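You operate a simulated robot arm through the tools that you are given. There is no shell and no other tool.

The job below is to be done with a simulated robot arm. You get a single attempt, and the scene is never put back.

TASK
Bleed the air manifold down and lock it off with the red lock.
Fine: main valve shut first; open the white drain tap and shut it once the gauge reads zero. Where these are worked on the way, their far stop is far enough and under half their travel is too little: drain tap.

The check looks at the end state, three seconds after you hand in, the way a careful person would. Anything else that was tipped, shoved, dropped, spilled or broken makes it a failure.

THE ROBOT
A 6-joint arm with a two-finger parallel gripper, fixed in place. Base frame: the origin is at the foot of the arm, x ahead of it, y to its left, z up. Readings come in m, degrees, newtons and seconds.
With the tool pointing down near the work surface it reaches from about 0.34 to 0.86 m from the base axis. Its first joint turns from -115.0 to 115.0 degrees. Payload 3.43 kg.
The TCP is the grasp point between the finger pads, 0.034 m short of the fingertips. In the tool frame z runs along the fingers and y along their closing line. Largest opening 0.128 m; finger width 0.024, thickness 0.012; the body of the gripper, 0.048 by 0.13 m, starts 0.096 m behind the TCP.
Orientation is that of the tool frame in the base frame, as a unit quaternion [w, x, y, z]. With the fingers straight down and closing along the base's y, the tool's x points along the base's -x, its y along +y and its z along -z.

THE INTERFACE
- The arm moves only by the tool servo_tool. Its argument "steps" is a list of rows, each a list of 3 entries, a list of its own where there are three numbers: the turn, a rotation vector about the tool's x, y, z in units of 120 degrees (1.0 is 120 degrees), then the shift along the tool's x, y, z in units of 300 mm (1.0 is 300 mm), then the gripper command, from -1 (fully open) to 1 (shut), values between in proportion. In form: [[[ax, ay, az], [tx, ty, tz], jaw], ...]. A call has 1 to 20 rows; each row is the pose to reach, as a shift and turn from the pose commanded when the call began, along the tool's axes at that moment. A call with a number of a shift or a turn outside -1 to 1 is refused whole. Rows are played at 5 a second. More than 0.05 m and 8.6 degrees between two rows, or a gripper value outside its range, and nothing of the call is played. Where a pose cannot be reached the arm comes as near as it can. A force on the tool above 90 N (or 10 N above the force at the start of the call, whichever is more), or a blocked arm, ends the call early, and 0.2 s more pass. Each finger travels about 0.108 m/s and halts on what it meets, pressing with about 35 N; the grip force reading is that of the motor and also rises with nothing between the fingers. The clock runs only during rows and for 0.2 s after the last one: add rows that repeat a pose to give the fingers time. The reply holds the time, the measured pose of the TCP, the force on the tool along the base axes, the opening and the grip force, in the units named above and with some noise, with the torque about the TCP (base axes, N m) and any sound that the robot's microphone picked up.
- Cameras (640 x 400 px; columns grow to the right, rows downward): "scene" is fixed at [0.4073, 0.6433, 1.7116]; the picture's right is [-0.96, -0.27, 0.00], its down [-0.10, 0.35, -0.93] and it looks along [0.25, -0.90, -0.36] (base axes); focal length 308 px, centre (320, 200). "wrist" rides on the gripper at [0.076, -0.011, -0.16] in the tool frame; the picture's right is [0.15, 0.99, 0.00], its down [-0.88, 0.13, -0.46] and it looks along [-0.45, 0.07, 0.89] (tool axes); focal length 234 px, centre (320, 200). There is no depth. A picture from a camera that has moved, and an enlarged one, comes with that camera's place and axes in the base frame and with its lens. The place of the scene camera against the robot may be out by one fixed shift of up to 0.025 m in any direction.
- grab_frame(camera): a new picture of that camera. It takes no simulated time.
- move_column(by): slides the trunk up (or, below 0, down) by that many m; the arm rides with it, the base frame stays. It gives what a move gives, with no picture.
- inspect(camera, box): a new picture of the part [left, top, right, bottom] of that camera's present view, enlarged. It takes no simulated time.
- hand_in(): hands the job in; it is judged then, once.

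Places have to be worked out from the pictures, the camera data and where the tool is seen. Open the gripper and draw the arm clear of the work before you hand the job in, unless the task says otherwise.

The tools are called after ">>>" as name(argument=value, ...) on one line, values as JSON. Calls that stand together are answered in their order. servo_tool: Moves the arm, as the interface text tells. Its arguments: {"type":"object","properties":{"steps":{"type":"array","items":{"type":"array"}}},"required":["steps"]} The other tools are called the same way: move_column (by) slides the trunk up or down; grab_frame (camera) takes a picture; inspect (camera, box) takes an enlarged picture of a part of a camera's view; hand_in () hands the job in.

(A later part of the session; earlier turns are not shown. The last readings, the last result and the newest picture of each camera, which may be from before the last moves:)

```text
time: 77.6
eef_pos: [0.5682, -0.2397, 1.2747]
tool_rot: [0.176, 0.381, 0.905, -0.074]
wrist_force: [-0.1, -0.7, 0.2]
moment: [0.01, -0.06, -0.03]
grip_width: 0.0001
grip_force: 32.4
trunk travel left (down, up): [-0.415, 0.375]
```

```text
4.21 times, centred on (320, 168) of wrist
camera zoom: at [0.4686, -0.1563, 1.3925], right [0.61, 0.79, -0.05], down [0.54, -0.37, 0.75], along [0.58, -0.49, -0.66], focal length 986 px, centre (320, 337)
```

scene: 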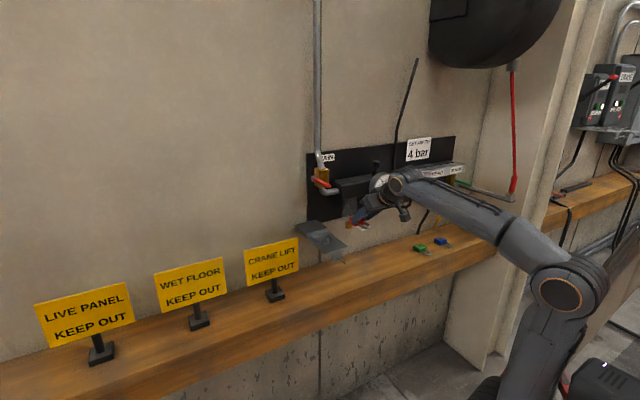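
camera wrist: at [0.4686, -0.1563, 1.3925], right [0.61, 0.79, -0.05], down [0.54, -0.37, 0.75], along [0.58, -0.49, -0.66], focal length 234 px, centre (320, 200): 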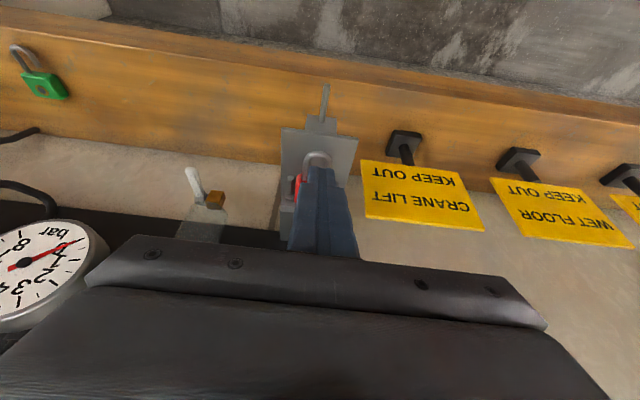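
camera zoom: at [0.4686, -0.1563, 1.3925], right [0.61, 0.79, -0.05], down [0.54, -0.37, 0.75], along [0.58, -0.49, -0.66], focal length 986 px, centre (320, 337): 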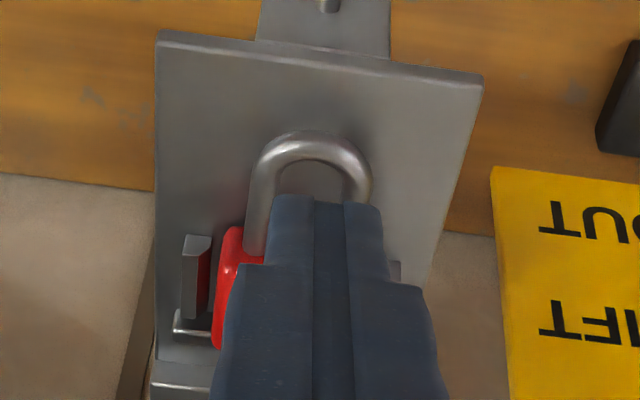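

Before pushing I need to be sure of the lock's height. I step 9 cm aside for an unobstructed steeper view of the seated lock.

>>> servo_tool(steps=[[[0, 0, 0], [0, -0.1, 0], 1], [[0, 0, 0], [0, -0.2, 0], 1], [[0, 0, 0], [0, -0.3, 0], 1], [[0, 0, 0], [0, -0.3, 0], 1]])

>>> inspect(camera="wrist", box=[350, 110, 450, 200])

>>> inspect(camera="scene", box=[312, 219, 348, 249])

```text
time: 78.6
eef_pos: [0.5031, -0.3035, 1.2724]
tool_rot: [0.178, 0.379, 0.905, -0.073]
wrist_force: [-0.7, -0.3, -0.1]
moment: [-0.01, 0.01, 0.03]
grip_width: 0.0004
grip_force: 32.6
trunk travel left (down, up): [-0.415, 0.375]
```

```text
4.44 times, centred on (400, 155) of wrist
camera zoom: at [0.4032, -0.2196, 1.3909], right [0.61, 0.79, -0.05], down [0.54, -0.37, 0.75], along [0.58, -0.49, -0.66], focal length 1041 px, centre (-36, 400)
```

zoom: 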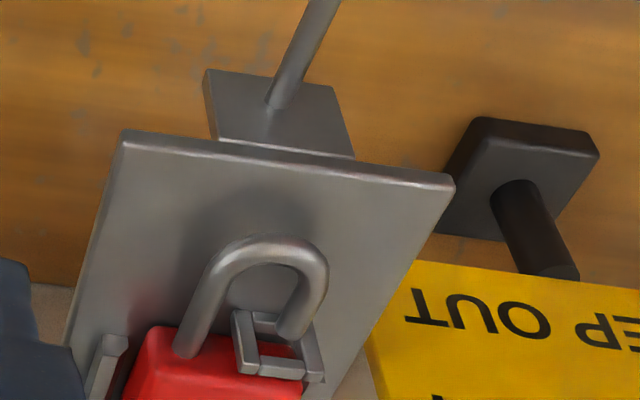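

```text
13.33 times, centred on (330, 234) of scene
camera zoom: at [0.4073, 0.6433, 1.7116], right [-0.96, -0.27, 0.0], down [-0.1, 0.35, -0.93], along [0.25, -0.9, -0.36], focal length 4109 px, centre (187, -253)
```

zoom: 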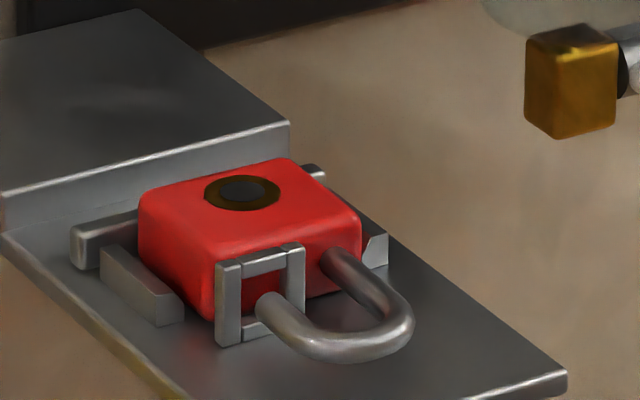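

>>> inspect(camera="wrist", box=[350, 150, 450, 240])

```text
4.44 times, centred on (400, 195) of wrist
camera zoom: at [0.4032, -0.2196, 1.3909], right [0.61, 0.79, -0.05], down [0.54, -0.37, 0.75], along [0.58, -0.49, -0.66], focal length 1041 px, centre (-36, 222)
```

zoom: 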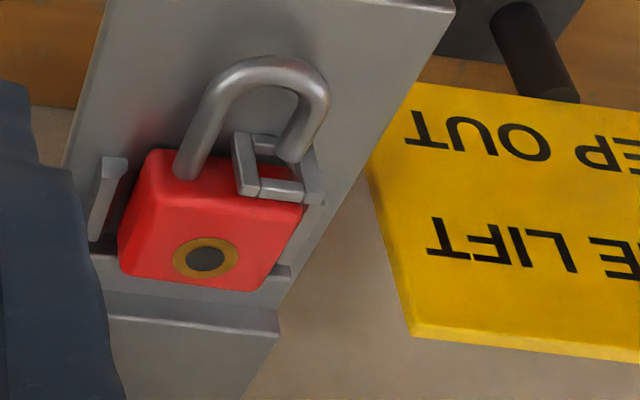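

Triangulating both views settles it: the lock rests on the platform (top z ≈ 1.173), leg axis z ≈ 1.161, bow front p ≈ 0.6155, free leg tip just in front of the eye. To get the fingertip height exact, I first touch the bare platform beside the bow with the closed fingertips.

>>> servo_tool(steps=[[[0, 0, 0], [-0.03, 0.09, 0.05], 1], [[0, 0, 0], [-0.06, 0.182, 0.1], 1], [[0, 0, 0], [-0.0897, 0.182, 0.17], 1], [[0, 0, 0], [-0.0897, 0.182, 0.24], 1], [[0, 0, 0], [-0.0897, 0.182, 0.28], 1], [[0, 0, 0], [-0.0897, 0.182, 0.28], 1]])

>>> inspect(camera="wrist", box=[270, 100, 390, 220])

>>> inspect(camera="scene", box=[308, 212, 356, 252])

```text
time: 80.0
eef_pos: [0.5833, -0.3035, 1.2055]
tool_rot: [0.177, 0.38, 0.905, -0.074]
wrist_force: [0.4, 0.3, -0.6]
moment: [0.02, -0.01, 0.02]
grip_width: 0.0
grip_force: 33.0
trunk travel left (down, up): [-0.415, 0.375]
```

```text
3.33 times, centred on (330, 160) of wrist
camera zoom: at [0.4831, -0.2195, 1.3248], right [0.61, 0.79, -0.05], down [0.54, -0.37, 0.75], along [0.58, -0.49, -0.66], focal length 781 px, centre (287, 333)
```

zoom: 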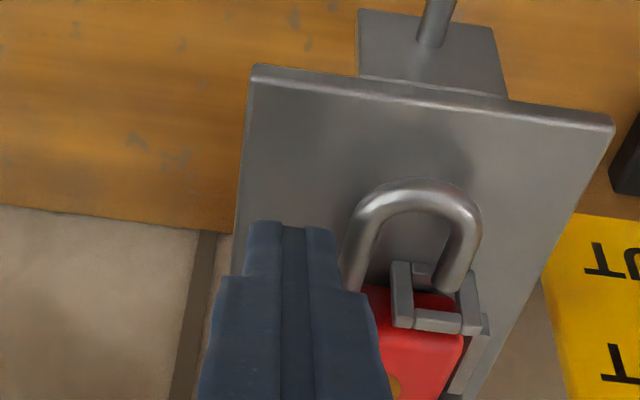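

```text
10.00 times, centred on (332, 232) of scene
camera zoom: at [0.4073, 0.6433, 1.7116], right [-0.96, -0.27, 0.0], down [-0.1, 0.35, -0.93], along [0.25, -0.9, -0.36], focal length 3082 px, centre (200, -120)
```

zoom: 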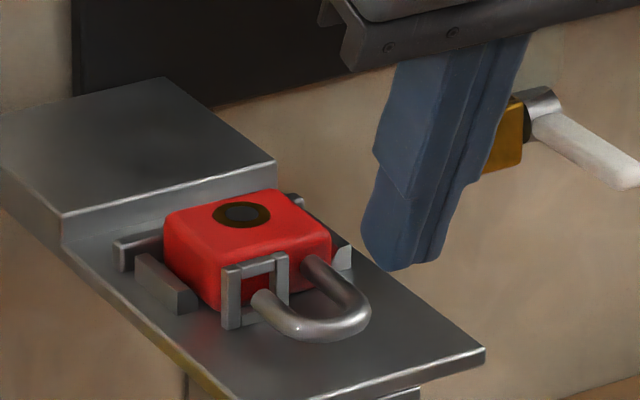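

>>> servo_tool(steps=[[[0, 0, 0], [0, -0.013, 0], 1], [[0, 0, 0], [0.0126, -0.013, 0.0308], 1], [[0, 0, 0], [0.0177, -0.013, 0.0432], 1], [[0, 0, 0], [0.0215, -0.013, 0.0524], 1], [[0, 0, 0], [0.0215, -0.013, 0.0524], 1]])

>>> inspect(camera="scene", box=[308, 212, 356, 252])

```text
time: 81.2
eef_pos: [0.5806, -0.3078, 1.1886]
tool_rot: [0.177, 0.381, 0.905, -0.073]
wrist_force: [-0.3, -0.9, 0.2]
moment: [0.0, 0.0, -0.02]
grip_width: 0.0
grip_force: 33.1
trunk travel left (down, up): [-0.415, 0.375]
```

```text
10.00 times, centred on (332, 232) of scene
camera zoom: at [0.4073, 0.6433, 1.7116], right [-0.96, -0.27, 0.0], down [-0.1, 0.35, -0.93], along [0.25, -0.9, -0.36], focal length 3082 px, centre (200, -120)
```

zoom: 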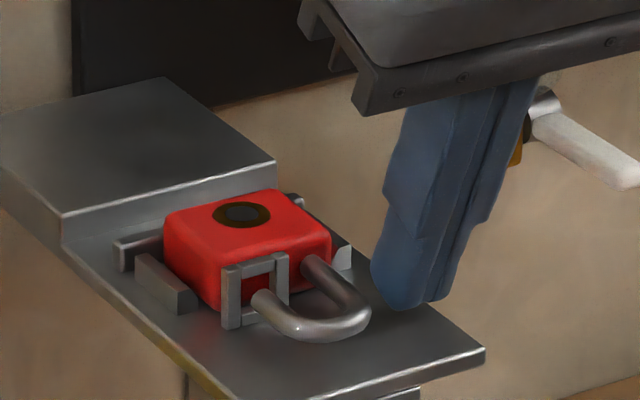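

>>> servo_tool(steps=[[[0, 0, 0], [0.0013, 0, 0.0031], 1], [[0, 0, 0], [0.0025, 0, 0.0062], 1], [[0, 0, 0], [0.0038, 0, 0.0093], 1], [[0, 0, 0], [0.0038, 0, 0.0093], 1]])

>>> grab_frame(camera="wrist")

```text
time: 82.2
eef_pos: [0.5811, -0.308, 1.1861]
tool_rot: [0.177, 0.38, 0.905, -0.073]
wrist_force: [0.6, -0.1, 0.7]
moment: [0.02, 0.0, 0.0]
grip_width: 0.0
grip_force: 33.1
trunk travel left (down, up): [-0.415, 0.375]
```

```text
taken
camera wrist: at [0.4802, -0.2231, 1.3052], right [0.61, 0.79, -0.05], down [0.54, -0.37, 0.75], along [0.58, -0.49, -0.66], focal length 234 px, centre (320, 200)
```

wrist: 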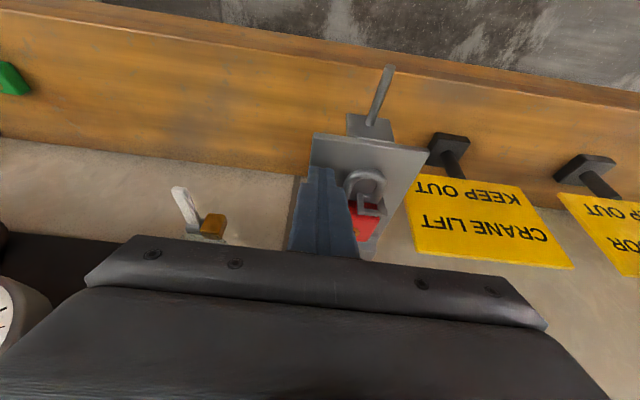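

>>> servo_tool(steps=[[[0, 0, 0], [0.0013, 0, 0.0031], 1], [[0, 0, 0], [0.0025, 0, 0.0062], 1], [[0, 0, 0], [0.0025, 0, 0.0062], 1]])

>>> inspect(camera="wrist", box=[270, 120, 390, 220])

>>> inspect(camera="scene", box=[318, 222, 358, 255])

```text
time: 83.0
eef_pos: [0.5808, -0.3075, 1.1867]
tool_rot: [0.18, 0.38, 0.904, -0.074]
wrist_force: [6.9, -4.3, 29.7]
moment: [-0.2, -0.31, 0.12]
grip_width: 0.0001
grip_force: 33.2
trunk travel left (down, up): [-0.415, 0.375]
```

```text
4.00 times, centred on (330, 170) of wrist
camera zoom: at [0.4794, -0.2225, 1.3043], right [0.61, 0.79, -0.05], down [0.54, -0.37, 0.76], along [0.58, -0.49, -0.65], focal length 937 px, centre (280, 320)
```

zoom: 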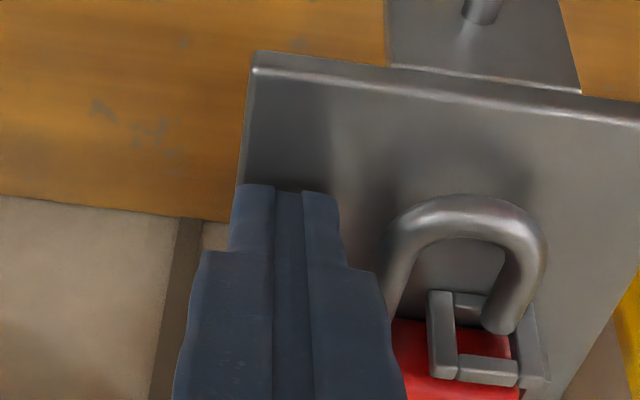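

```text
12.12 times, centred on (338, 238) of scene
camera zoom: at [0.4073, 0.6433, 1.7116], right [-0.96, -0.27, 0.0], down [-0.1, 0.35, -0.93], along [0.25, -0.9, -0.36], focal length 3736 px, centre (102, -267)
```

zoom: 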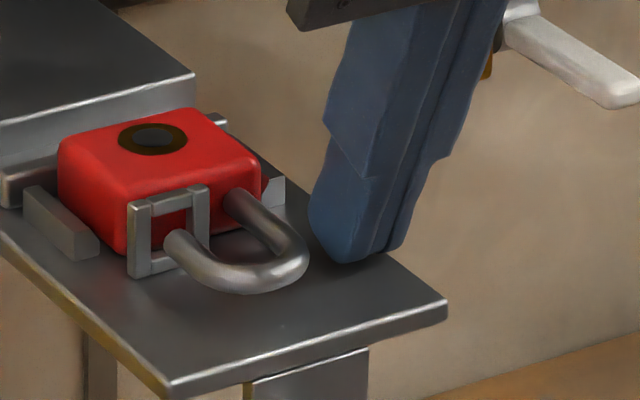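

Contact felt at TCP z ≈ 1.185, so the platform top is at z ≈ 1.149 and the leg axis at ≈ 1.160. I lift 2 cm, back out, and line up in front of the bow.

>>> servo_tool(steps=[[[0, 0, 0], [-0.0253, 0, -0.0617], 1], [[0, 0, 0], [0.045, 0, -0.09], 1], [[0, 0, 0], [0.1166, 0, -0.1198], 1], [[0, 0, 0], [0.1166, 0.06, -0.1198], 1], [[0, 0, 0], [0.1166, 0.123, -0.1198], 1], [[0, 0, 0], [0.1166, 0.123, -0.1198], 1]])

>>> inspect(camera="wrist", box=[270, 100, 390, 220])

>>> inspect(camera="scene", box=[308, 212, 356, 252])

```text
time: 84.4
eef_pos: [0.5735, -0.2469, 1.2033]
tool_rot: [0.177, 0.38, 0.905, -0.073]
wrist_force: [-0.4, 0.6, 0.8]
moment: [0.02, 0.02, 0.0]
grip_width: 0.0
grip_force: 33.2
trunk travel left (down, up): [-0.415, 0.375]
```

```text
3.33 times, centred on (330, 160) of wrist
camera zoom: at [0.474, -0.1631, 1.323], right [0.61, 0.79, -0.05], down [0.54, -0.37, 0.75], along [0.58, -0.49, -0.66], focal length 781 px, centre (287, 333)
```

zoom: 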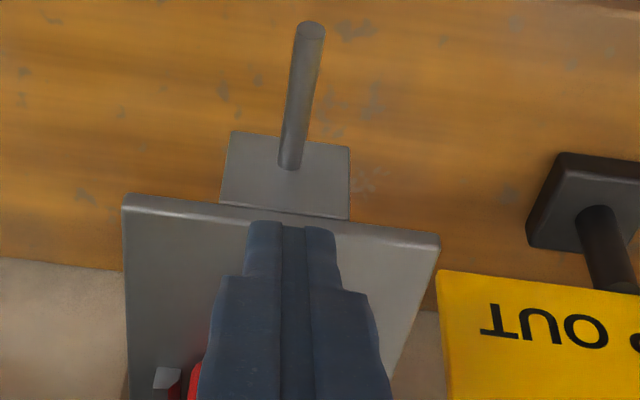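

```text
10.00 times, centred on (332, 232) of scene
camera zoom: at [0.4073, 0.6433, 1.7116], right [-0.96, -0.27, 0.0], down [-0.1, 0.35, -0.93], along [0.25, -0.9, -0.36], focal length 3082 px, centre (200, -120)
```

zoom: 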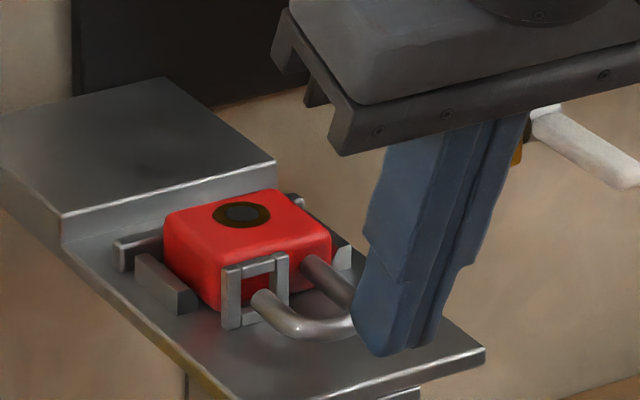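

Fingertip edge is about 12 mm in front of the bow and centred on it. I lower to pushing height (≈1.5 mm above the platform) and push 20 mm toward the wall, watching force and sound.

>>> servo_tool(steps=[[[0, 0, 0], [0.0106, -0.002, 0.0259], 1], [[0, 0, 0], [0.0212, -0.002, 0.0518], 1], [[0, 0, 0], [0.0212, -0.002, 0.0518], 1], [[0, 0, 0], [0.0058, -0.002, 0.0581], 1], [[0, 0, 0], [-0.0096, -0.002, 0.0644], 1], [[0, 0, 0], [-0.025, -0.002, 0.0707], 1], [[0, 0, 0], [-0.0405, -0.002, 0.077], 1]])

>>> inspect(camera="wrist", box=[270, 100, 390, 220])

>>> inspect(camera="scene", box=[308, 212, 356, 252])

```text
time: 86.0
eef_pos: [0.5866, -0.264, 1.186]
tool_rot: [0.176, 0.38, 0.905, -0.073]
wrist_force: [-2.8, 1.3, 1.2]
moment: [0.04, 0.09, -0.03]
grip_width: 0.0
grip_force: 32.5
trunk travel left (down, up): [-0.415, 0.375]
```

```text
3.33 times, centred on (330, 160) of wrist
camera zoom: at [0.4874, -0.1798, 1.3052], right [0.61, 0.79, -0.05], down [0.54, -0.37, 0.75], along [0.58, -0.49, -0.66], focal length 781 px, centre (287, 333)
```

zoom: 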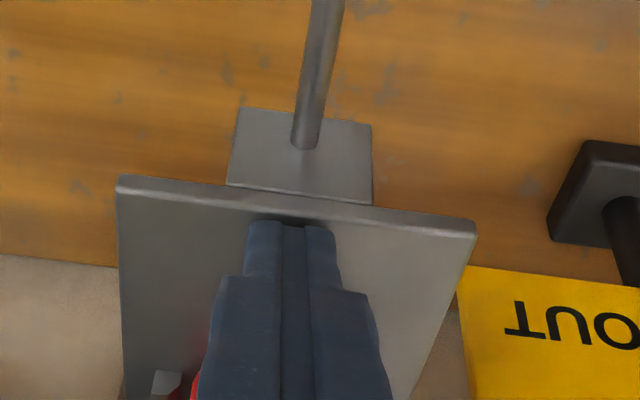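

```text
10.00 times, centred on (332, 232) of scene
camera zoom: at [0.4073, 0.6433, 1.7116], right [-0.96, -0.27, 0.0], down [-0.1, 0.35, -0.93], along [0.25, -0.9, -0.36], focal length 3082 px, centre (200, -120)
```

zoom: 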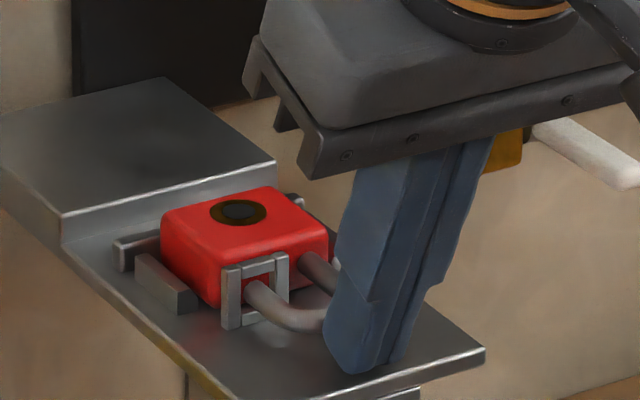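

The leg's tip has entered the eye's window and the body slid back a little, with only about 3 N. I keep pushing another 14 mm.

>>> servo_tool(steps=[[[0, 0, 0], [-0.0108, 0, 0.0044], 1], [[0, 0, 0], [-0.0216, 0, 0.0088], 1], [[0, 0, 0], [-0.0324, 0, 0.0133], 1], [[0, 0, 0], [-0.0432, 0, 0.0177], 1]])

>>> inspect(camera="scene", box=[308, 212, 356, 252])

```text
time: 87.0
eef_pos: [0.5956, -0.2716, 1.1868]
tool_rot: [0.176, 0.379, 0.906, -0.072]
wrist_force: [-19.8, 16.0, -0.9]
moment: [0.39, 0.56, -0.09]
grip_width: 0.0
grip_force: 33.0
trunk travel left (down, up): [-0.415, 0.375]
```

```text
10.00 times, centred on (332, 232) of scene
camera zoom: at [0.4073, 0.6433, 1.7116], right [-0.96, -0.27, 0.0], down [-0.1, 0.35, -0.93], along [0.25, -0.9, -0.36], focal length 3082 px, centre (200, -120)
```

zoom: 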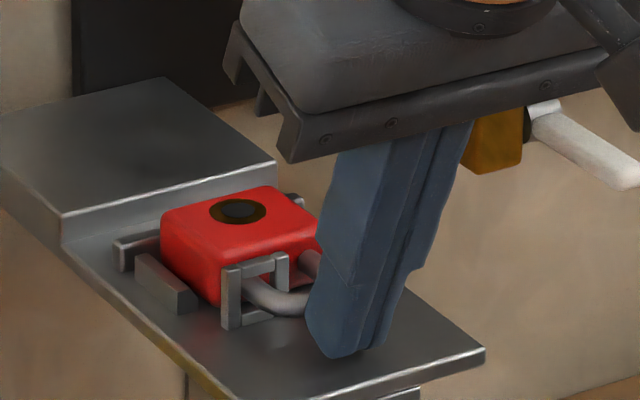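

The shackle is sliding into the body (25 N now, body against the crossbar). I keep pushing until it latches.

>>> servo_tool(steps=[[[0, 0, 0], [-0.0062, 0, 0.0025], 1], [[0, 0, 0], [-0.0123, 0, 0.005], 1], [[0, 0, 0], [-0.0185, 0, 0.0076], 1], [[0, 0, 0], [-0.0247, 0, 0.0101], 1], [[0, 0, 0], [-0.0308, 0, 0.0126], 1]])

>>> inspect(camera="scene", box=[308, 212, 356, 252])

```text
time: 88.1
eef_pos: [0.5978, -0.2743, 1.1871]
tool_rot: [0.165, 0.381, 0.907, -0.07]
wrist_force: [-30.7, 38.6, -13.2]
moment: [-0.29, -0.3, 0.07]
grip_width: 0.0
grip_force: 32.7
trunk travel left (down, up): [-0.415, 0.375]
stopped in row 5: the force on the tool passed its limit at 92 N (the readings are from after the stop); the commanded pose is now the measured one
```

```text
10.00 times, centred on (332, 232) of scene
camera zoom: at [0.4073, 0.6433, 1.7116], right [-0.96, -0.27, 0.0], down [-0.1, 0.35, -0.93], along [0.25, -0.9, -0.36], focal length 3082 px, centre (200, -120)
```

zoom: 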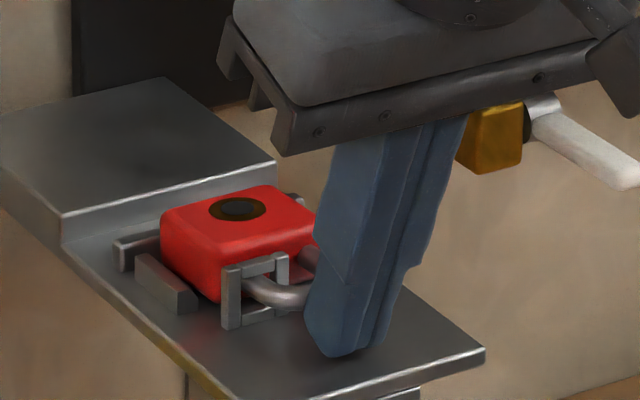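

The push ended at 92 N with the shackle stopped. I back off and look at whether the lock is closed.

>>> servo_tool(steps=[[[0, 0, 0], [0.03, 0, -0.012], 1], [[0, 0, 0], [0.08, 0, -0.05], 1], [[0, 0, 0], [0.1, 0, -0.15], 1], [[0, 0, 0], [0.1, -0.12, -0.25], 1], [[0, 0, 0], [0.1, -0.25, -0.3], 1], [[0, 0, 0], [0.1, -0.3, -0.3], 1], [[0, 0, 0], [0.1, -0.3, -0.3], 1]])

>>> inspect(camera="scene", box=[312, 219, 348, 249])

>>> inspect(camera="wrist", box=[350, 130, 450, 230])

```text
time: 89.7
eef_pos: [0.4925, -0.2974, 1.2604]
tool_rot: [0.168, 0.381, 0.906, -0.072]
wrist_force: [-0.5, 1.1, -0.4]
moment: [0.01, 0.02, -0.02]
grip_width: 0.0
grip_force: 33.2
trunk travel left (down, up): [-0.415, 0.375]
```

```text
13.33 times, centred on (330, 234) of scene
camera zoom: at [0.4073, 0.6433, 1.7116], right [-0.96, -0.27, 0.0], down [-0.1, 0.35, -0.93], along [0.25, -0.9, -0.36], focal length 4109 px, centre (187, -253)
```

zoom: 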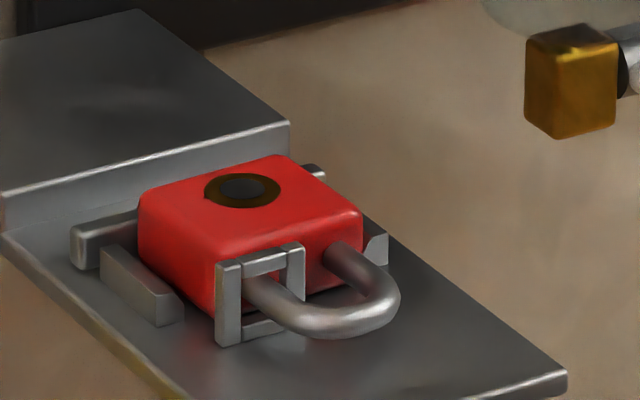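

```text
4.00 times, centred on (400, 180) of wrist
camera zoom: at [0.3938, -0.2146, 1.3814], right [0.61, 0.79, -0.05], down [0.55, -0.38, 0.74], along [0.57, -0.48, -0.67], focal length 937 px, centre (0, 280)
```

zoom: 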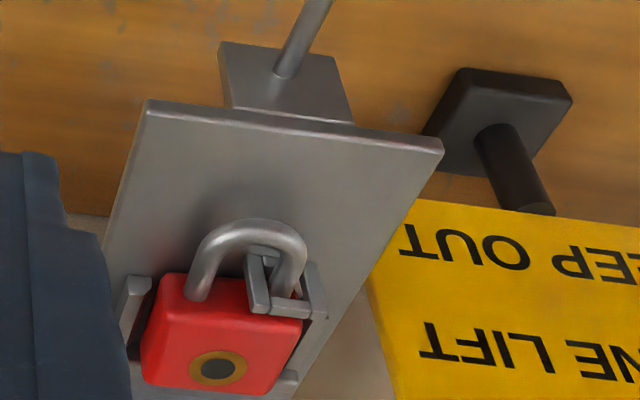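

>>> inspect(camera="wrist", box=[380, 170, 440, 225])

>>> inspect(camera="scene", box=[322, 229, 346, 249])

```text
7.27 times, centred on (410, 198) of wrist
camera zoom: at [0.3938, -0.2146, 1.3814], right [0.61, 0.79, -0.05], down [0.55, -0.38, 0.74], along [0.57, -0.48, -0.67], focal length 1703 px, centre (-334, 218)
```

zoom: 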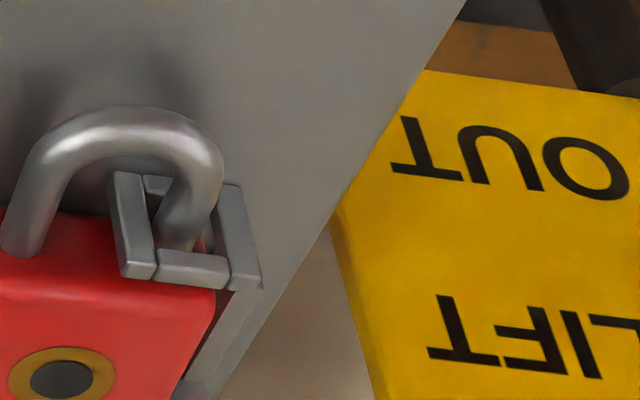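

```text
16.00 times, centred on (334, 239) of scene
camera zoom: at [0.4073, 0.6433, 1.7116], right [-0.96, -0.27, 0.0], down [-0.1, 0.35, -0.93], along [0.25, -0.9, -0.36], focal length 4931 px, centre (96, -424)
```

zoom: 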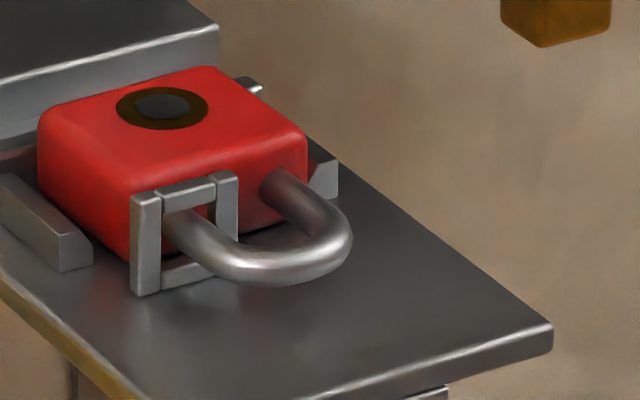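

The free leg passes through the eye to the body, and the push ended on a hard stop. To verify that the leg actually sits in the body, I'll look from the +a side: move across in front, tool straight down, then yaw the camera round.

>>> servo_tool(steps=[[[0, 0, 0], [-0.036, 0, -0.093], 1], [[0, 0.06, 0], [-0.036, 0.12, -0.093], 1], [[0, 0.12, 0], [-0.036, 0.24, -0.093], 1], [[0, 0.177, 0], [-0.036, 0.36, -0.093], 1], [[0, 0.177, 0], [-0.036, 0.49, -0.093], 1], [[0, 0.177, 0], [-0.036, 0.49, -0.093], 1]])

>>> grab_frame(camera="wrist")

```text
time: 91.1
eef_pos: [0.5901, -0.1936, 1.2555]
tool_rot: [0.001, 0.388, 0.922, 0.0]
wrist_force: [-0.1, 0.1, 0.2]
moment: [-0.03, 0.0, 0.01]
grip_width: 0.0
grip_force: 33.3
out of reach, approached as far as the arm can: row 4, 5, 6
trunk travel left (down, up): [-0.415, 0.375]
```

```text
taken
camera wrist: at [0.5274, -0.1478, 1.4147], right [0.61, 0.8, 0.0], down [0.71, -0.54, 0.46], along [0.36, -0.28, -0.89], focal length 234 px, centre (320, 200)
```

wrist: 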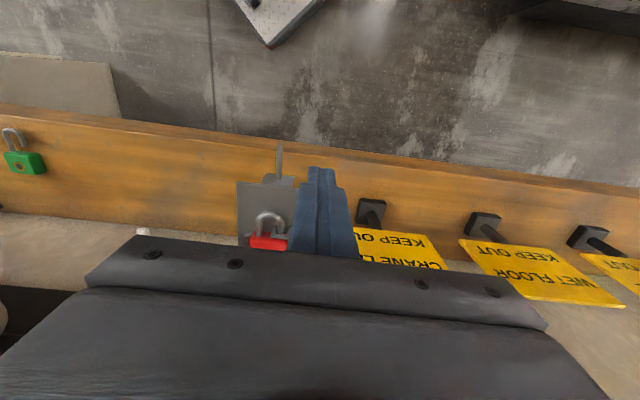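

>>> servo_tool(steps=[[[0, 0, 0.068], [0, 0, 0], 1], [[0, 0, 0.136], [0, 0, 0], 1], [[0, 0, 0.204], [0, 0, 0], 1], [[0, 0, 0.272], [0, 0, 0], 1], [[0, 0, 0.34], [0, 0, 0], 1], [[0, 0, 0.408], [0, 0, 0], 1], [[0, 0, 0.476], [0, 0, 0], 1], [[0, 0, 0.544], [0, 0, 0], 1], [[0, 0, 0.612], [0, 0, 0], 1], [[0, 0, 0.68], [0, 0, 0], 1], [[0, 0, 0.74], [0, 0, 0], 1], [[0, 0, 0.74], [0, 0, 0], 1]])

>>> grab_frame(camera="wrist")

>>> grab_frame(camera="scene")

```text
time: 93.7
eef_pos: [0.5864, -0.1921, 1.2545]
tool_rot: [-0.001, 0.922, 0.386, 0.0]
wrist_force: [-0.7, -0.3, 0.2]
moment: [0.03, -0.01, 0.01]
grip_width: 0.0001
grip_force: 33.2
trunk travel left (down, up): [-0.415, 0.375]
```

```text
taken
camera wrist: at [0.6308, -0.1312, 1.414], right [0.81, -0.59, 0.0], down [-0.52, -0.72, 0.46], along [-0.27, -0.37, -0.89], focal length 234 px, centre (320, 200)
```

wrist: 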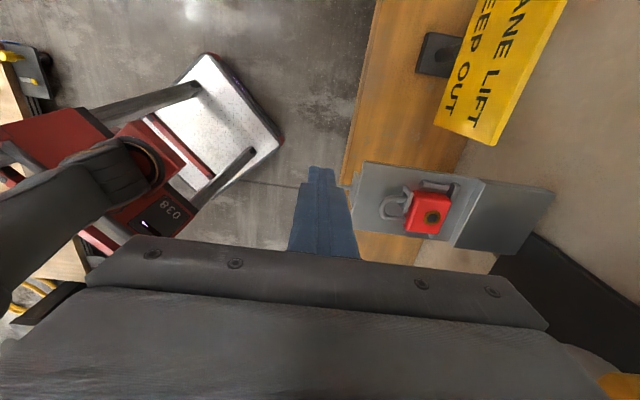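

```text
taken
```

scene: 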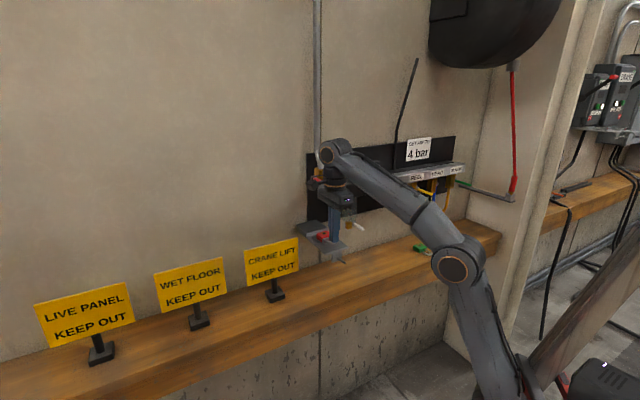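

The camera now looks at the lock from the side. Enlarging it.

>>> inspect(camera="wrist", box=[350, 160, 470, 250])

>>> inspect(camera="wrist", box=[375, 178, 430, 225])

>>> inspect(camera="scene", box=[300, 160, 380, 250])

```text
4.44 times, centred on (410, 205) of wrist
camera zoom: at [0.6308, -0.1312, 1.414], right [0.81, -0.59, 0.0], down [-0.52, -0.72, 0.46], along [-0.27, -0.37, -0.89], focal length 1041 px, centre (-80, 178)
```

zoom: 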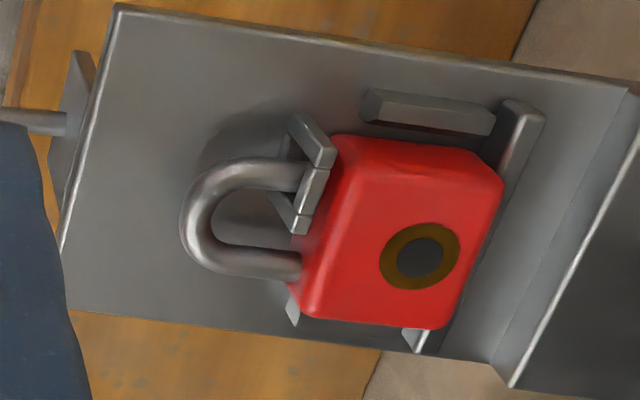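

```text
8.51 times, centred on (402, 202) of wrist
camera zoom: at [0.6308, -0.1312, 1.414], right [0.81, -0.59, 0.0], down [-0.52, -0.72, 0.46], along [-0.27, -0.37, -0.89], focal length 1993 px, centre (-382, 187)
```

zoom: 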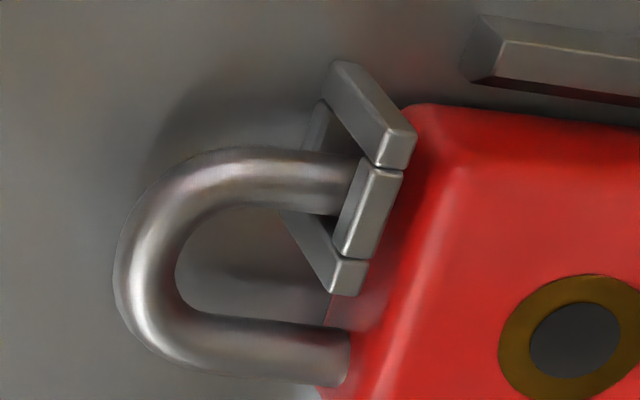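

```text
4.44 times, centred on (340, 205) of scene
camera zoom: at [0.4073, 0.6433, 1.7116], right [-0.96, -0.27, 0.0], down [-0.1, 0.35, -0.93], along [0.25, -0.9, -0.36], focal length 1370 px, centre (231, 178)
```

zoom: 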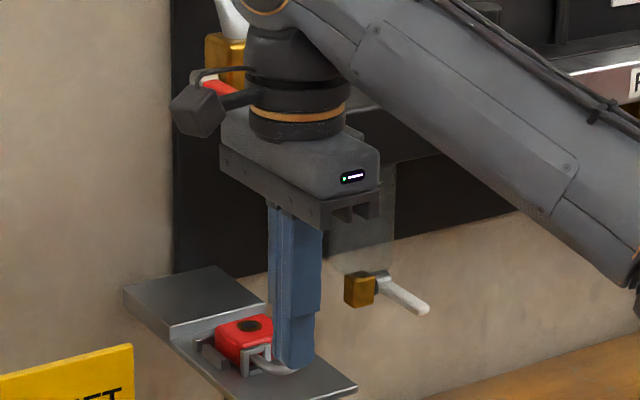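

From this side the free leg runs through the eye and the shackle protrudes only ≈ 30 mm from the body (it was ≈ 49 mm open), so it has gone about 18 mm in. To be sure it is fully latched I'll push once more; first I turn the tool back.

>>> servo_tool(steps=[[[0, 0, -0.068], [0, 0, 0], 1], [[0, 0, -0.136], [0, 0, 0], 1], [[0, 0, -0.204], [0, 0, 0], 1], [[0, 0, -0.272], [0, 0, 0], 1], [[0, 0, -0.34], [0, 0, 0], 1], [[0, 0, -0.408], [0, 0, 0], 1], [[0, 0, -0.476], [0, 0, 0], 1], [[0, 0, -0.544], [0, 0, 0], 1], [[0, 0, -0.612], [0, 0, 0], 1], [[0, 0, -0.68], [0, 0, 0], 1], [[0, 0, -0.74], [0, 0, 0], 1], [[0, 0, -0.74], [0, 0, 0], 1]])

```text
time: 96.3
eef_pos: [0.5879, -0.1921, 1.2554]
tool_rot: [-0.001, 0.387, 0.922, 0.001]
wrist_force: [-0.5, 0.0, 0.8]
moment: [0.02, -0.03, 0.01]
grip_width: 0.0
grip_force: 32.9
trunk travel left (down, up): [-0.415, 0.375]
```

>>> servo_tool(steps=[[[0, -0.06, 0], [0, -0.05, 0], 1], [[0, -0.12, 0], [0, -0.11, 0.03], 1], [[0, -0.183, 0], [-0.03, -0.17, 0.07], 1], [[0, -0.183, 0], [-0.08, -0.17, 0.11], 1], [[0, -0.183, 0], [-0.12, -0.17, 0.133], 1], [[0, -0.183, 0], [-0.12, -0.17, 0.133], 1]])

>>> inspect(camera="wrist", box=[270, 100, 390, 220])

>>> inspect(camera="scene", box=[308, 212, 356, 252])

```text
time: 97.7
eef_pos: [0.5744, -0.253, 1.2179]
tool_rot: [0.175, 0.381, 0.905, -0.073]
wrist_force: [0.5, -1.3, 0.4]
moment: [-0.01, -0.01, -0.05]
grip_width: 0.0
grip_force: 33.1
trunk travel left (down, up): [-0.415, 0.375]
```

```text
3.33 times, centred on (330, 160) of wrist
camera zoom: at [0.4749, -0.1694, 1.3364], right [0.61, 0.79, -0.06], down [0.55, -0.37, 0.75], along [0.57, -0.49, -0.66], focal length 781 px, centre (287, 333)
```

zoom: 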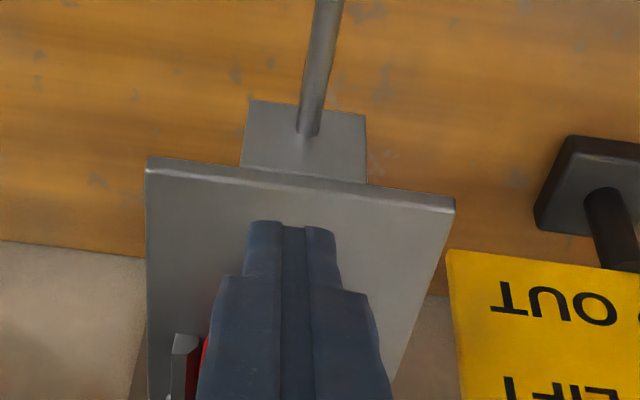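

```text
10.00 times, centred on (332, 232) of scene
camera zoom: at [0.4073, 0.6433, 1.7116], right [-0.96, -0.27, 0.0], down [-0.1, 0.35, -0.93], along [0.25, -0.9, -0.36], focal length 3082 px, centre (200, -120)
```

zoom: 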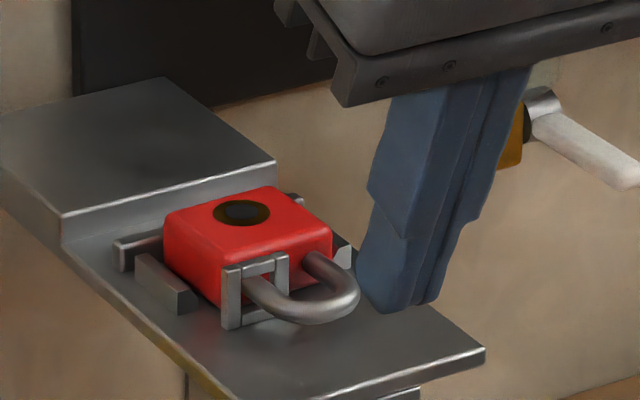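

I lower to pushing height and press the bow again, slowly, up to high force.

>>> servo_tool(steps=[[[0, 0, 0], [0.0187, 0.01, 0.0464], 1], [[0, 0, 0], [0.0374, 0.01, 0.0928], 1], [[0, 0, 0], [0.0374, 0.01, 0.0928], 1], [[0, 0, 0], [0.0065, 0.01, 0.1052], 1], [[0, 0, 0], [-0.0245, 0.01, 0.1176], 1], [[0, 0, 0], [-0.04, 0.01, 0.1238], 1], [[0, 0, 0], [-0.0524, 0.01, 0.1287], 1], [[0, 0, 0], [-0.0616, 0.01, 0.1324], 1], [[0, 0, 0], [-0.0616, 0.01, 0.1324], 1]])

>>> inspect(camera="scene", box=[308, 212, 356, 252])

```text
time: 99.7
eef_pos: [0.5968, -0.2712, 1.1865]
tool_rot: [0.174, 0.381, 0.905, -0.073]
wrist_force: [-31.6, 31.0, 15.3]
moment: [0.87, 0.82, 0.03]
grip_width: 0.0
grip_force: 33.5
trunk travel left (down, up): [-0.415, 0.375]
```

```text
10.00 times, centred on (332, 232) of scene
camera zoom: at [0.4073, 0.6433, 1.7116], right [-0.96, -0.27, 0.0], down [-0.1, 0.35, -0.93], along [0.25, -0.9, -0.36], focal length 3082 px, centre (200, -120)
```

zoom: 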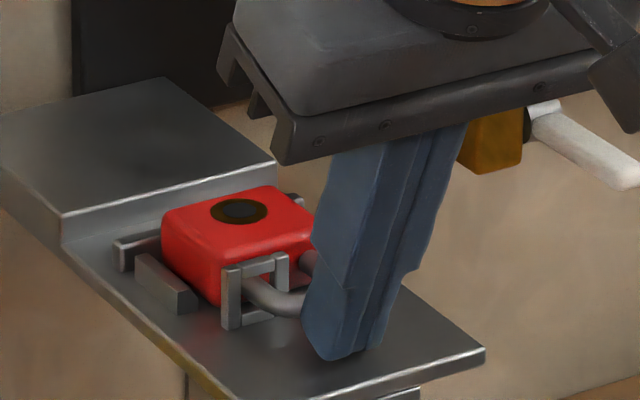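

44 N at the same bow position as before — it behaves like a hard stop. I press a bit more and hold.

>>> servo_tool(steps=[[[0, 0, 0], [-0.0062, 0, 0.0025], 1], [[0, 0, 0], [-0.0093, 0, 0.0037], 1], [[0, 0, 0], [-0.0124, 0, 0.005], 1], [[0, 0, 0], [-0.0124, 0, 0.005], 1], [[0, 0, 0], [-0.0124, 0, 0.005], 1]])

>>> inspect(camera="scene", box=[308, 212, 356, 252])

```text
time: 100.9
eef_pos: [0.5982, -0.2722, 1.1866]
tool_rot: [0.172, 0.381, 0.905, -0.074]
wrist_force: [-47.8, 56.1, 11.5]
moment: [1.56, 1.13, 0.13]
grip_width: 0.0
grip_force: 33.0
trunk travel left (down, up): [-0.415, 0.375]
```

```text
10.00 times, centred on (332, 232) of scene
camera zoom: at [0.4073, 0.6433, 1.7116], right [-0.96, -0.27, 0.0], down [-0.1, 0.35, -0.93], along [0.25, -0.9, -0.36], focal length 3082 px, centre (200, -120)
```

zoom: 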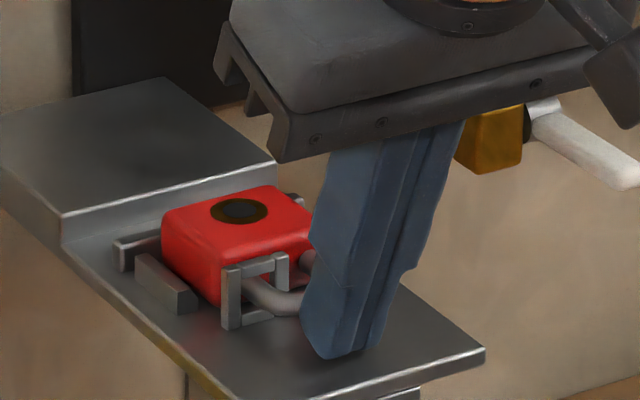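

It holds at 74 N without moving any further – a hard stop. I back off and go for a decisive look straight down into the slit between eye and body, to see whether the free leg really enters the body.

>>> servo_tool(steps=[[[0, 0, 0], [0.03, 0, -0.012], 1], [[0, 0, 0], [0.08, 0, -0.05], 1], [[0, 0, 0], [0.1, 0, -0.13], 1], [[0, 0.06, 0], [0.1, 0.06, -0.2], 1], [[0, 0.12, 0], [0.1, 0.15, -0.2], 1], [[0, 0.178, 0], [0.1, 0.22, -0.2], 1], [[0, 0.178, 0], [0.1, 0.22, -0.2], 1]])

>>> servo_tool(steps=[[[0, 0, 0.068], [0, 0, 0], 1], [[0, 0, 0.136], [0, 0, 0], 1], [[0, 0, 0.204], [0, 0, 0], 1], [[0, 0, 0.272], [0, 0, 0], 1], [[0, 0, 0.34], [0, 0, 0], 1], [[0, 0, 0.408], [0, 0, 0], 1], [[0, 0, 0.476], [0, 0, 0], 1], [[0, 0, 0.544], [0, 0, 0], 1], [[0, 0, 0.612], [0, 0, 0], 1], [[0, 0, 0.68], [0, 0, 0], 1], [[0, 0, 0.745], [0, 0, 0], 1], [[0, 0, 0.745], [0, 0, 0], 1]])

>>> grab_frame(camera="wrist")

```text
time: 102.5
eef_pos: [0.6156, -0.1923, 1.2287]
tool_rot: [0.003, 0.388, 0.921, -0.001]
wrist_force: [-0.3, -0.2, -0.6]
moment: [0.04, -0.01, -0.03]
grip_width: 0.0001
grip_force: 33.4
trunk travel left (down, up): [-0.415, 0.375]
```

```text
time: 105.1
eef_pos: [0.6157, -0.1946, 1.231]
tool_rot: [0.004, 0.924, 0.382, 0.002]
wrist_force: [-0.4, 0.3, 0.5]
moment: [-0.02, -0.02, -0.02]
grip_width: 0.0
grip_force: 33.7
trunk travel left (down, up): [-0.415, 0.375]
```

```text
taken
camera wrist: at [0.6596, -0.1332, 1.3892], right [0.8, -0.6, 0.01], down [-0.53, -0.71, 0.46], along [-0.27, -0.37, -0.89], focal length 234 px, centre (320, 200)
```

wrist: 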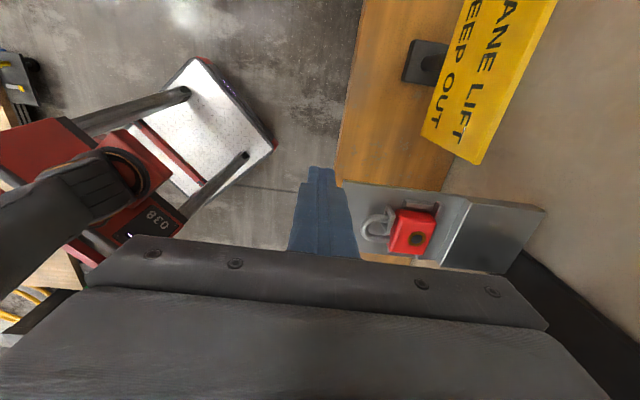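

>>> servo_tool(steps=[[[0, 0, 0], [0.01, 0, -0.067], 1], [[0, 0, 0], [0.01, 0.13, -0.067], 1], [[0, 0, 0], [0.01, 0.26, -0.067], 1], [[0, 0, 0], [0.01, 0.383, -0.067], 1], [[0, 0, 0], [0.01, 0.383, -0.067], 1]])

>>> grab_frame(camera="wrist")

>>> inspect(camera="wrist", box=[270, 180, 370, 260])

```text
time: 106.3
eef_pos: [0.6628, -0.2548, 1.206]
tool_rot: [0.006, 0.924, 0.382, 0.003]
wrist_force: [-0.7, 0.5, -0.1]
moment: [0.01, -0.03, -0.01]
grip_width: 0.0
grip_force: 32.7
out of reach, approached as far as the arm can: row 2, 3, 4, 5
trunk travel left (down, up): [-0.415, 0.375]
```

```text
taken
camera wrist: at [0.7065, -0.1928, 1.3658], right [0.8, -0.6, 0.01], down [-0.54, -0.71, 0.46], along [-0.26, -0.37, -0.89], focal length 234 px, centre (320, 200)
```

wrist: 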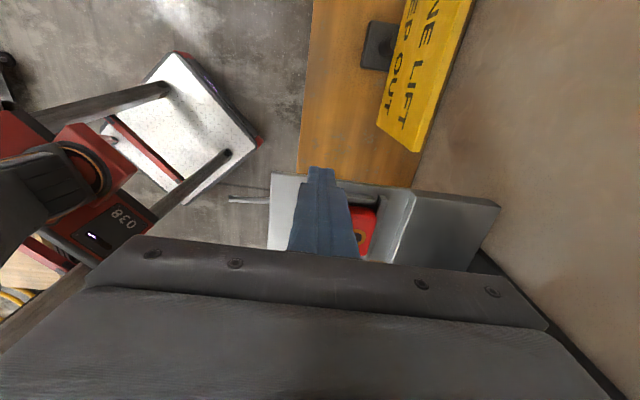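

```text
5.00 times, centred on (320, 220) of wrist
camera zoom: at [0.7065, -0.1928, 1.3658], right [0.8, -0.6, 0.01], down [-0.54, -0.71, 0.46], along [-0.26, -0.37, -0.89], focal length 1171 px, centre (320, 100)
```

zoom: 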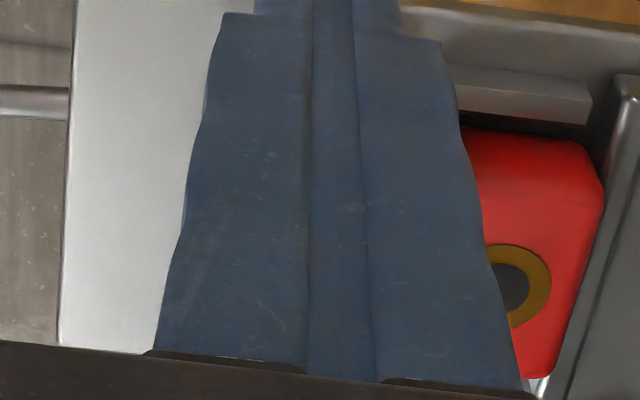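

The arm is at the edge of its reach here and the closed fingers block the view. I raise the trunk 0.12 m (straight up, clear of the handle), then open the fingers to look between them.

>>> move_column(by=0.12)

>>> servo_tool(steps=[[[0, 0, 0], [0.02, 0.05, 0.03], 0], [[0, 0, 0], [0.02, 0.1, 0.06], -1], [[0, 0, 0], [0.02, 0.1, 0.1], -1], [[0, 0, 0], [0.02, 0.1, 0.13], -1], [[0, 0, 0], [0.02, 0.1, 0.13], -1]])

>>> grab_frame(camera="wrist")

>>> grab_frame(camera="scene")

```text
time: 107.8
eef_pos: [0.6297, -0.256, 1.326]
tool_rot: [0.006, 0.924, 0.383, 0.002]
wrist_force: [0.5, -0.2, 0.2]
moment: [0.04, 0.0, -0.02]
grip_width: 0.0
grip_force: 32.8
trunk travel left (down, up): [-0.535, 0.255]
```

```text
time: 109.0
eef_pos: [0.6557, -0.2731, 1.2868]
tool_rot: [0.005, 0.924, 0.382, 0.002]
wrist_force: [1.0, -0.8, 0.0]
moment: [0.01, 0.0, -0.02]
grip_width: 0.1278
grip_force: 0.0
out of reach, approached as far as the arm can: row 2
trunk travel left (down, up): [-0.535, 0.255]
```

```text
taken
camera wrist: at [0.6991, -0.212, 1.4463], right [0.8, -0.6, 0.01], down [-0.53, -0.71, 0.46], along [-0.26, -0.37, -0.89], focal length 234 px, centre (320, 200)
```

wrist: 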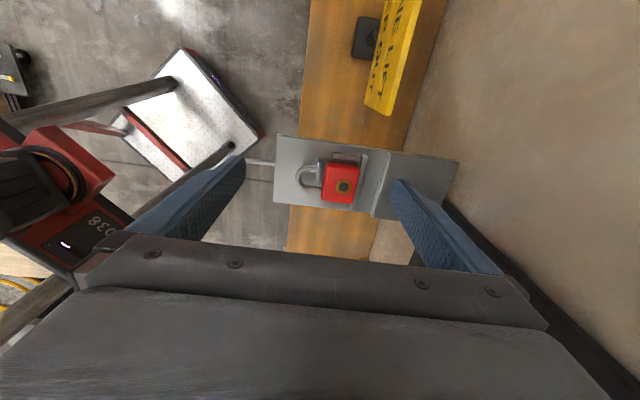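

```text
taken
```

scene: 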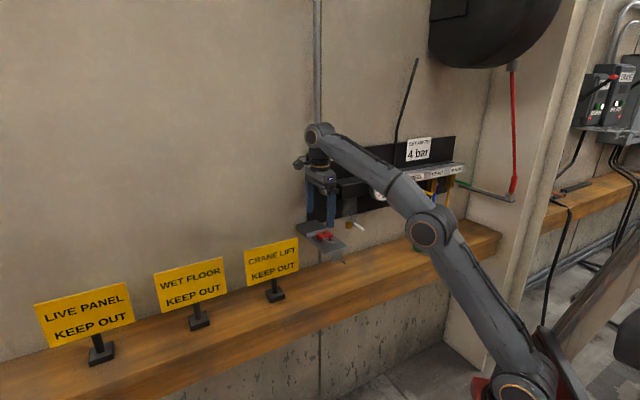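

>>> inspect(camera="wrist", box=[285, 140, 375, 212])

>>> inspect(camera="wrist", box=[295, 155, 345, 200])

>>> inspect(camera="scene", box=[285, 110, 385, 250])

```text
5.56 times, centred on (330, 176) of wrist
camera zoom: at [0.6991, -0.212, 1.4463], right [0.8, -0.6, 0.01], down [-0.53, -0.71, 0.46], along [-0.26, -0.37, -0.89], focal length 1301 px, centre (264, 333)
```

zoom: 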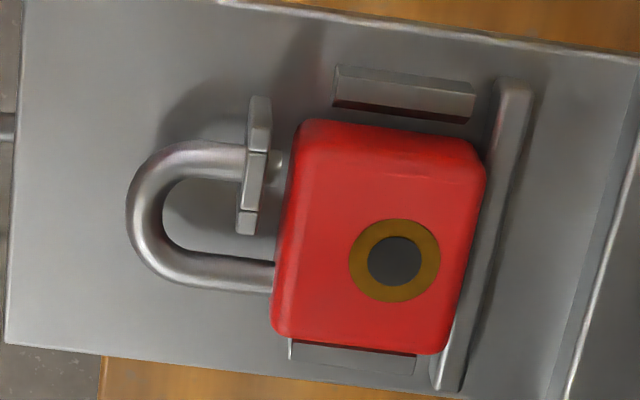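

```text
8.89 times, centred on (320, 178) of wrist
camera zoom: at [0.6991, -0.212, 1.4463], right [0.8, -0.6, 0.01], down [-0.53, -0.71, 0.46], along [-0.26, -0.37, -0.89], focal length 2082 px, centre (320, 400)
```

zoom: 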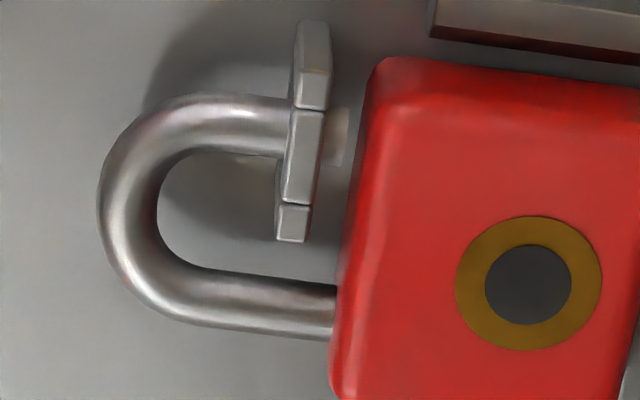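

```text
2.86 times, centred on (335, 180) of scene
camera zoom: at [0.4073, 0.6433, 1.7116], right [-0.96, -0.27, 0.0], down [-0.1, 0.35, -0.93], along [0.25, -0.9, -0.36], focal length 880 px, centre (277, 257)
```

zoom: 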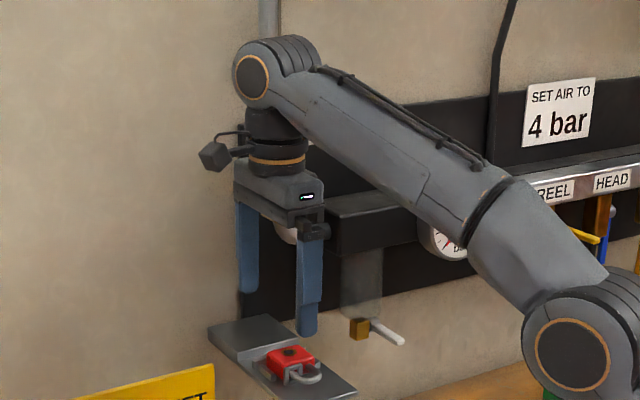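

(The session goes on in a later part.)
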